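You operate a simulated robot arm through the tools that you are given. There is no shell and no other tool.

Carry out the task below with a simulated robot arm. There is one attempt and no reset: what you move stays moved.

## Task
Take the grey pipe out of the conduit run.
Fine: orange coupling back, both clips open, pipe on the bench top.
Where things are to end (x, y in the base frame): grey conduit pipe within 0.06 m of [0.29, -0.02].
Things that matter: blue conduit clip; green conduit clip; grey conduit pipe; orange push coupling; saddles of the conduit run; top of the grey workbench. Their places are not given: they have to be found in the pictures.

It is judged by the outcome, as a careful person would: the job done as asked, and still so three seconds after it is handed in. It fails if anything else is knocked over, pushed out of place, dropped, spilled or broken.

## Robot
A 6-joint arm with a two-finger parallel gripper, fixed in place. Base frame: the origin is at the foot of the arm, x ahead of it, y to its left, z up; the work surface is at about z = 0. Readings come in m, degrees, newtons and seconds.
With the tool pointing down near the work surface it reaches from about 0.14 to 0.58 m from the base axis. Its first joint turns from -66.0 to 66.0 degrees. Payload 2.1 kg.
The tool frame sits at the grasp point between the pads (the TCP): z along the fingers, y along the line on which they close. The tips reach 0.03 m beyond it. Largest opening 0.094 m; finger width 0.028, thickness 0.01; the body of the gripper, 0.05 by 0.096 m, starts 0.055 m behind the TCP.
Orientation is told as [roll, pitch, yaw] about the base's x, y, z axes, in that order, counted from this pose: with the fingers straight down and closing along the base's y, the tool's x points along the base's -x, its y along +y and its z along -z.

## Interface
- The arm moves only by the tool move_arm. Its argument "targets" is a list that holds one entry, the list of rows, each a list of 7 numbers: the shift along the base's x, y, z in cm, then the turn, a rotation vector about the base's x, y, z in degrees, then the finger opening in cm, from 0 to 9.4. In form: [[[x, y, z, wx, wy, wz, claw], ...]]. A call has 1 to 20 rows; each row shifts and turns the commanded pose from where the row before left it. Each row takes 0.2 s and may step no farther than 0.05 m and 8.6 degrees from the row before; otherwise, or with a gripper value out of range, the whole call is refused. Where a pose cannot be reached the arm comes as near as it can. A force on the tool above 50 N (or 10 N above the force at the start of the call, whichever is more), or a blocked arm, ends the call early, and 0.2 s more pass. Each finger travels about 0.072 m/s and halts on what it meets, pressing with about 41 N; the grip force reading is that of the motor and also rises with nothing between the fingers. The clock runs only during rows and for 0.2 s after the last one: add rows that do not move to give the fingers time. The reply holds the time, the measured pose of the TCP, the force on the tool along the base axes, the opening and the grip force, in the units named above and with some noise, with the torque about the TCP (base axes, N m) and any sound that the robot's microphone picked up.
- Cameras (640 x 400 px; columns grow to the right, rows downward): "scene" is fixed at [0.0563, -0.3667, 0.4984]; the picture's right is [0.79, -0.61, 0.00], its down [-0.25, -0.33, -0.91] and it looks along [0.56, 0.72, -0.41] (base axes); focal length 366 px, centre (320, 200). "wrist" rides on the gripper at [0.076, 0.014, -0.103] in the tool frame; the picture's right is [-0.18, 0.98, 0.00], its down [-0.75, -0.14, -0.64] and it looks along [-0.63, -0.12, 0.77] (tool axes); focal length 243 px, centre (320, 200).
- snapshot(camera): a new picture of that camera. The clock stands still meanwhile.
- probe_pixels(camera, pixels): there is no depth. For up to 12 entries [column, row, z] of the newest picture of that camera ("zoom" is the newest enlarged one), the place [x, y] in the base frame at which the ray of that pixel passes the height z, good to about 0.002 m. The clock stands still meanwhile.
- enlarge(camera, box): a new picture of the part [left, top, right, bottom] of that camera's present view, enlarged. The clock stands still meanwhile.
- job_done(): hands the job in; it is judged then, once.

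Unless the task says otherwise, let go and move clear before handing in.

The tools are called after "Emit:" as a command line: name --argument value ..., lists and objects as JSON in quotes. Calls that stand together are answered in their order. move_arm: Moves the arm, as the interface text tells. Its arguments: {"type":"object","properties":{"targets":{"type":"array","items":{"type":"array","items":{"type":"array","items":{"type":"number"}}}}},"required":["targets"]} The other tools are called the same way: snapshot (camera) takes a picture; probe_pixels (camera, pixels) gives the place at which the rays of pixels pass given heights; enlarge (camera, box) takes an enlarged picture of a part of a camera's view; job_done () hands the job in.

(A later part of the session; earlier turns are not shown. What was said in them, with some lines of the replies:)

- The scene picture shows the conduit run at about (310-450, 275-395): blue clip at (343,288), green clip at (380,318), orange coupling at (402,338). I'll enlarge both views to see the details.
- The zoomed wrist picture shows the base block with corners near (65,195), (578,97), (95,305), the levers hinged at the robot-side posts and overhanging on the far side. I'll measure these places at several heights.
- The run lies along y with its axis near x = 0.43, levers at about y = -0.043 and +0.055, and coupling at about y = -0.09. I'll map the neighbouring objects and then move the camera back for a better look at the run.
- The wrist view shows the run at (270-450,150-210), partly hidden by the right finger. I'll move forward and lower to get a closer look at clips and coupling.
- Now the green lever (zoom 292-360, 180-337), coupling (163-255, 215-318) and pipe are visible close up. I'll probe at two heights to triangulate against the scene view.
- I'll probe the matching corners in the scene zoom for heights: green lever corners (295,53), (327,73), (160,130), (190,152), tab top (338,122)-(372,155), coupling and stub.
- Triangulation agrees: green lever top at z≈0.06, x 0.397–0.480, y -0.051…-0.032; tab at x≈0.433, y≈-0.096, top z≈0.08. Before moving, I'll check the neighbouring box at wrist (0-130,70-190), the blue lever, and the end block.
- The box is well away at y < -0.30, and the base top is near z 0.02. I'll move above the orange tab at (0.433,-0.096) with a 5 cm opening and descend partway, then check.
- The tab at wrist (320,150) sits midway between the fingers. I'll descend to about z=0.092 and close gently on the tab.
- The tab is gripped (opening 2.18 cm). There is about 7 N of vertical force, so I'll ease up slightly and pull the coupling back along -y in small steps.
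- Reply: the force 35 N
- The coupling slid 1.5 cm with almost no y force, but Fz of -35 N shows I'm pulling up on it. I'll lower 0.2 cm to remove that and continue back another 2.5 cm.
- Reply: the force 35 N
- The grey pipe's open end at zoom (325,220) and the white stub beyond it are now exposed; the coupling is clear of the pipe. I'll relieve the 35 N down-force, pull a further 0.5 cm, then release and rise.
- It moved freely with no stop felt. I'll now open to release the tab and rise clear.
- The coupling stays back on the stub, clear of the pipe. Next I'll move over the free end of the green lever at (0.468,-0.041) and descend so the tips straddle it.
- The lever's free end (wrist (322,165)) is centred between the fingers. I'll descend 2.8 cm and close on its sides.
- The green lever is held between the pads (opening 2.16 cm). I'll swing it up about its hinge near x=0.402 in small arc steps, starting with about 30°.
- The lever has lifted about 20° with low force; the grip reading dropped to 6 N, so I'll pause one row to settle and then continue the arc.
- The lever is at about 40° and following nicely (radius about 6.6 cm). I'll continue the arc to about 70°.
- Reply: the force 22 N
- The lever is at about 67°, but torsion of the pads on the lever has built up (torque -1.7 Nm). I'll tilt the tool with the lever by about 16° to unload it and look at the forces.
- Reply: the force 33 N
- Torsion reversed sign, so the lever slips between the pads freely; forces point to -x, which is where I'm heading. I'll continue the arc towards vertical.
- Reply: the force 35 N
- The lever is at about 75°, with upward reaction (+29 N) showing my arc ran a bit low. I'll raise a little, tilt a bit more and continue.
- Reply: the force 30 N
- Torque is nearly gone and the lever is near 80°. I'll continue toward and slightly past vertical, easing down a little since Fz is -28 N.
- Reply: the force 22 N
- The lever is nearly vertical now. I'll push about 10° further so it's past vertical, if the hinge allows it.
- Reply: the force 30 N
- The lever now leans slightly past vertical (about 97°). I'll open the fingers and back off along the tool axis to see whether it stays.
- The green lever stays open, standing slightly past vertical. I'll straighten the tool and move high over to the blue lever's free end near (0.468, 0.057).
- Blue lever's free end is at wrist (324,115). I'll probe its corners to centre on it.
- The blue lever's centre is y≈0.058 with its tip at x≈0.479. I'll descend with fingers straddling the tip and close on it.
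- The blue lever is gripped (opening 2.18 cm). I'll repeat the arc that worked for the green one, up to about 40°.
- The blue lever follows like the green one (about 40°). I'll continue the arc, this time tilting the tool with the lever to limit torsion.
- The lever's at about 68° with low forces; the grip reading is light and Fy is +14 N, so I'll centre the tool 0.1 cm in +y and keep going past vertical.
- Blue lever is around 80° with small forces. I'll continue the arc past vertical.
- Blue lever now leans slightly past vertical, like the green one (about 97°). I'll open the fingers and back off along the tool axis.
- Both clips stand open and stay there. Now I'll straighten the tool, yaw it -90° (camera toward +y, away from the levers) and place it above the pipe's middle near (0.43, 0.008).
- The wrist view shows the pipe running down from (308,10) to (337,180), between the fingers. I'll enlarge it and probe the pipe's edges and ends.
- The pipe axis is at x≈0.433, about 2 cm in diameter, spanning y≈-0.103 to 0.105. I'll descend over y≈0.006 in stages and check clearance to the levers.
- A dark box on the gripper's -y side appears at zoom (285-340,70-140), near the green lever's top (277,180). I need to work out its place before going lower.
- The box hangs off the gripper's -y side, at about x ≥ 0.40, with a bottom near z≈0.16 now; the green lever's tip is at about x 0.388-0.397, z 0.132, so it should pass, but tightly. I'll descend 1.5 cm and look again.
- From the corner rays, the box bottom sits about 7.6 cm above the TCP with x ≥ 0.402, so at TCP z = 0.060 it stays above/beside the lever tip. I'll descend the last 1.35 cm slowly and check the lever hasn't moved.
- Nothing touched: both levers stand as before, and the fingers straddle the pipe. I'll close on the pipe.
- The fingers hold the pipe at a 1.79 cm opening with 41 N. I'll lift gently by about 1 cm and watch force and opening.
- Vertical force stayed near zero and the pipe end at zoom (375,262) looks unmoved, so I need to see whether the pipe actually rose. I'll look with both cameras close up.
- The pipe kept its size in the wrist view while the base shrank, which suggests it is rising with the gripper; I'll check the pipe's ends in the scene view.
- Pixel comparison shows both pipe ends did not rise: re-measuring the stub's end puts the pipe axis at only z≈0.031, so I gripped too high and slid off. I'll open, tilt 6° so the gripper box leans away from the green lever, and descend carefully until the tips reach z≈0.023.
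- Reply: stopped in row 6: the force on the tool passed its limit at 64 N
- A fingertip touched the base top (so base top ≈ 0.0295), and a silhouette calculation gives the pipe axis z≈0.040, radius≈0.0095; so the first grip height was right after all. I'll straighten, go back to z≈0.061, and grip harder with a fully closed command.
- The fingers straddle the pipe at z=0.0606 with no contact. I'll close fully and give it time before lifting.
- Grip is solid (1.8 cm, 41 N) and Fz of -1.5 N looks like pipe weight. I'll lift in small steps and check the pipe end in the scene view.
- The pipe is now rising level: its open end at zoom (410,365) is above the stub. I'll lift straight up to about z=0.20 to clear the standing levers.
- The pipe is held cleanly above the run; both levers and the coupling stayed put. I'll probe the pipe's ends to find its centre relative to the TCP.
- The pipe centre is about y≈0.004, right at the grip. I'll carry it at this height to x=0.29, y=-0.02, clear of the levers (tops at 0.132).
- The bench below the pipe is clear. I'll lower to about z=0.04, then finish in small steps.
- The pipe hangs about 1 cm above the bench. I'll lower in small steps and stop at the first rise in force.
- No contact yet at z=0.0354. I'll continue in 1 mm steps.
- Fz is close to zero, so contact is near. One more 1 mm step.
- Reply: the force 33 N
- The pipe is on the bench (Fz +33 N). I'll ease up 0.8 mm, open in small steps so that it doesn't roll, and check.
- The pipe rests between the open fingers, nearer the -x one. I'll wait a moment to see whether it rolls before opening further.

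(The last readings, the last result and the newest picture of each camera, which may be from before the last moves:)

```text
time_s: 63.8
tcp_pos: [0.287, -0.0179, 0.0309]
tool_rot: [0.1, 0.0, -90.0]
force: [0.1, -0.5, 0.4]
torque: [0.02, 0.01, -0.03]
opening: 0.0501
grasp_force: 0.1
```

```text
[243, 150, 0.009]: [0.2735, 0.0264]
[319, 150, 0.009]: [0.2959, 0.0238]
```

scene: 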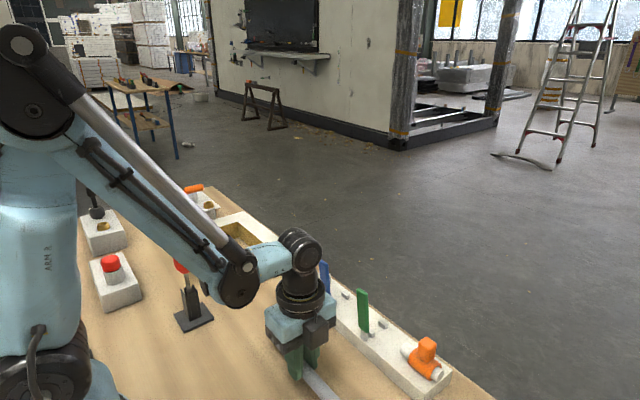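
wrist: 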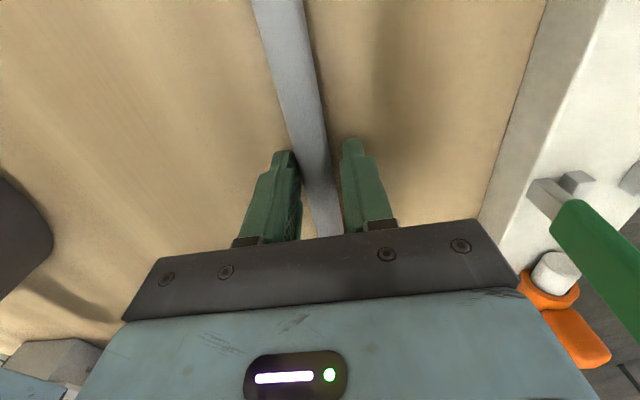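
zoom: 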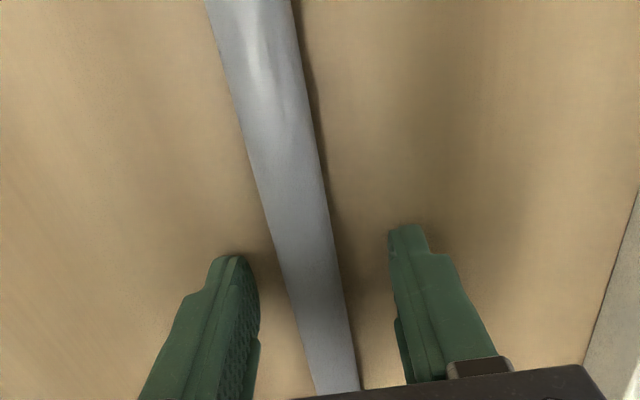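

The pipe stayed at exactly the same pixels while the fingers opened, at x≈0.285. I'll rise straight up, then check the whole scene.

Emit:
move_arm --targets '[[[0, 0, 0.5, 0, 0, 0, 5.0], [0, 0, 1.5, 0, 0, 0, 5.0], [0, 0, 3, 0, 0, 0, 5.0], [0, 0, 4, 0, 0, 0, 5.0], [0, 0, 4, 0, 0, 0, 5.0], [0, 0, 4, 0, 0, 0, 5.0], [0, 0, 3, 0, 0, 0, 5.0], [0, 0, 0, 0, 0, 0, 5.0]]]'

Emit:
snapshot --camera "scene"

Emit:
snapshot --camera "wrist"

```text
time_s: 65.6
tcp_pos: [0.2887, -0.0184, 0.2319]
tool_rot: [0.0, 0.1, -90.1]
force: [0.1, 0.1, -0.4]
torque: [-0.05, 0.0, -0.02]
opening: 0.05
grasp_force: 0.0
```

```text
taken
```

scene: 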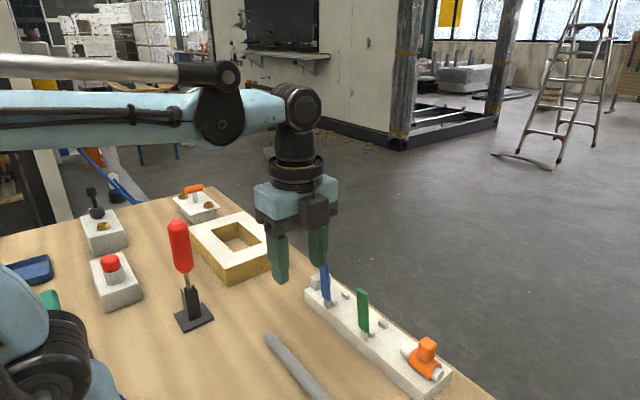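

```text
taken
```

wrist: 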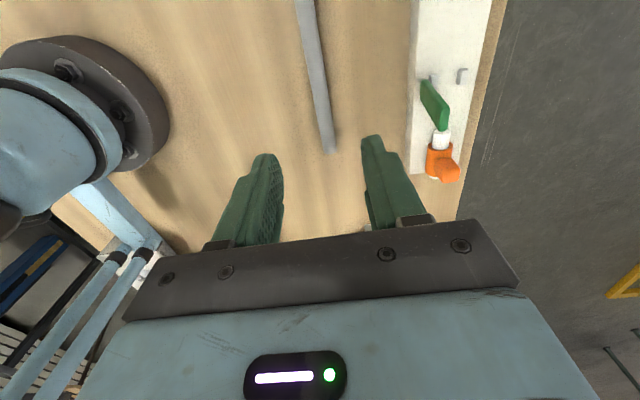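

The pipe lies on the bench, both levers are up, and the coupling is back. I'll verify the pipe's position from both ends.

Emit:
probe_pixels --camera "scene" --pixels '[[269, 336, 0.01], [318, 397, 0.01]]'

Emit:
probe_pixels --camera "wrist" --pixels '[[329, 152, 0.01], [305, 10, 0.01], [316, 80, 0.01]]'

Emit:
enlarge --camera "scene" --box '[240, 250, 460, 400]'

```text
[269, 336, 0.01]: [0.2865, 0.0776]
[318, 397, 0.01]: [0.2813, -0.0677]
```

```text
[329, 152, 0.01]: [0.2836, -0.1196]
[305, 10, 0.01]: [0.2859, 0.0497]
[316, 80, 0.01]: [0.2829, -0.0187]
```

```text
2.67 times, centred on (350, 325) of scene
```

zoom: 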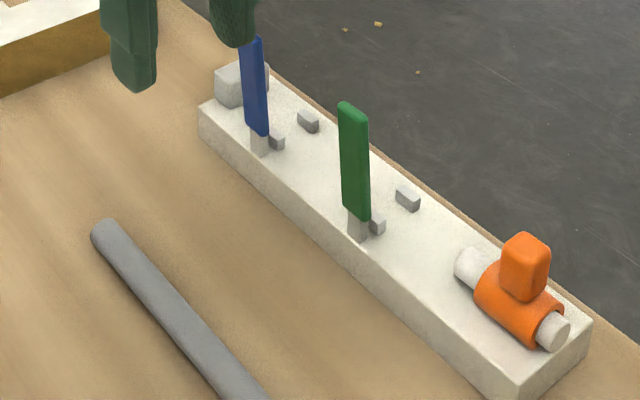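

The pipe's centre is at about (0.285, -0.021), well within tolerance, and everything else is as it was. I'll wait a couple of seconds, then recheck that nothing creeps.

Emit:
move_arm --targets '[[[0, 0, 1, 0, 0, 0, 5.0], [0, 0, 1, 0, 0, 0, 5.0], [0, 0, 1, 0, 0, 0, 5.0], [0, 0, 0, 0, 0, 0, 5.0], [0, 0, 0, 0, 0, 0, 5.0], [0, 0, 0, 0, 0, 0, 5.0], [0, 0, 0, 0, 0, 0, 5.0], [0, 0, 0, 0, 0, 0, 5.0], [0, 0, 0, 0, 0, 0, 5.0], [0, 0, 0, 0, 0, 0, 5.0]]]'

Emit:
enlarge --camera "scene" --box '[240, 250, 460, 400]'

```text
time_s: 67.8
tcp_pos: [0.2893, -0.0186, 0.2611]
tool_rot: [0.1, -0.1, -90.0]
force: [-0.5, 0.6, -0.6]
torque: [-0.02, -0.01, 0.0]
opening: 0.05
grasp_force: 0.1
```

```text
2.67 times, centred on (350, 325) of scene
```

zoom: 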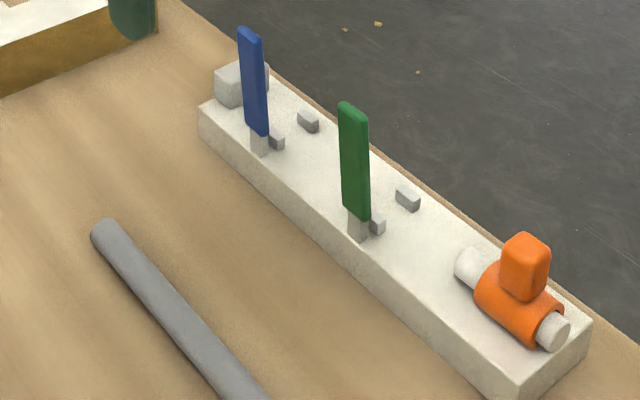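

After two more seconds nothing has moved: the pipe end is still at zoom (100,232), both levers stand open, and the coupling is back on its stub. The arm is clear, so I'm handing the job in.

Emit:
job_done

```text
The job is handed in.
```

The grey pipe is out of the conduit run and lying on the bench top. Its centre is at about (0.285, -0.021), roughly 5 mm from the target.

- **Coupling:** the orange coupling is pulled back about 4.5 cm onto the white stub and sits clear of where the pipe was.
- **Clips:** the blue and green clips both stand open, slightly past vertical, and stayed there after I let go.
- **Other things:** nothing else looked moved in the last pictures, and nothing shifted over the final two seconds I watched before handing in.

My first grip on the pipe slid off without lifting it. While I was lining up again, a fingertip pressed on the base of the run hard enough (64 N) to trip the force limit. I saw no damage or shift in the pictures, and the second grip lifted the pipe out cleanly.
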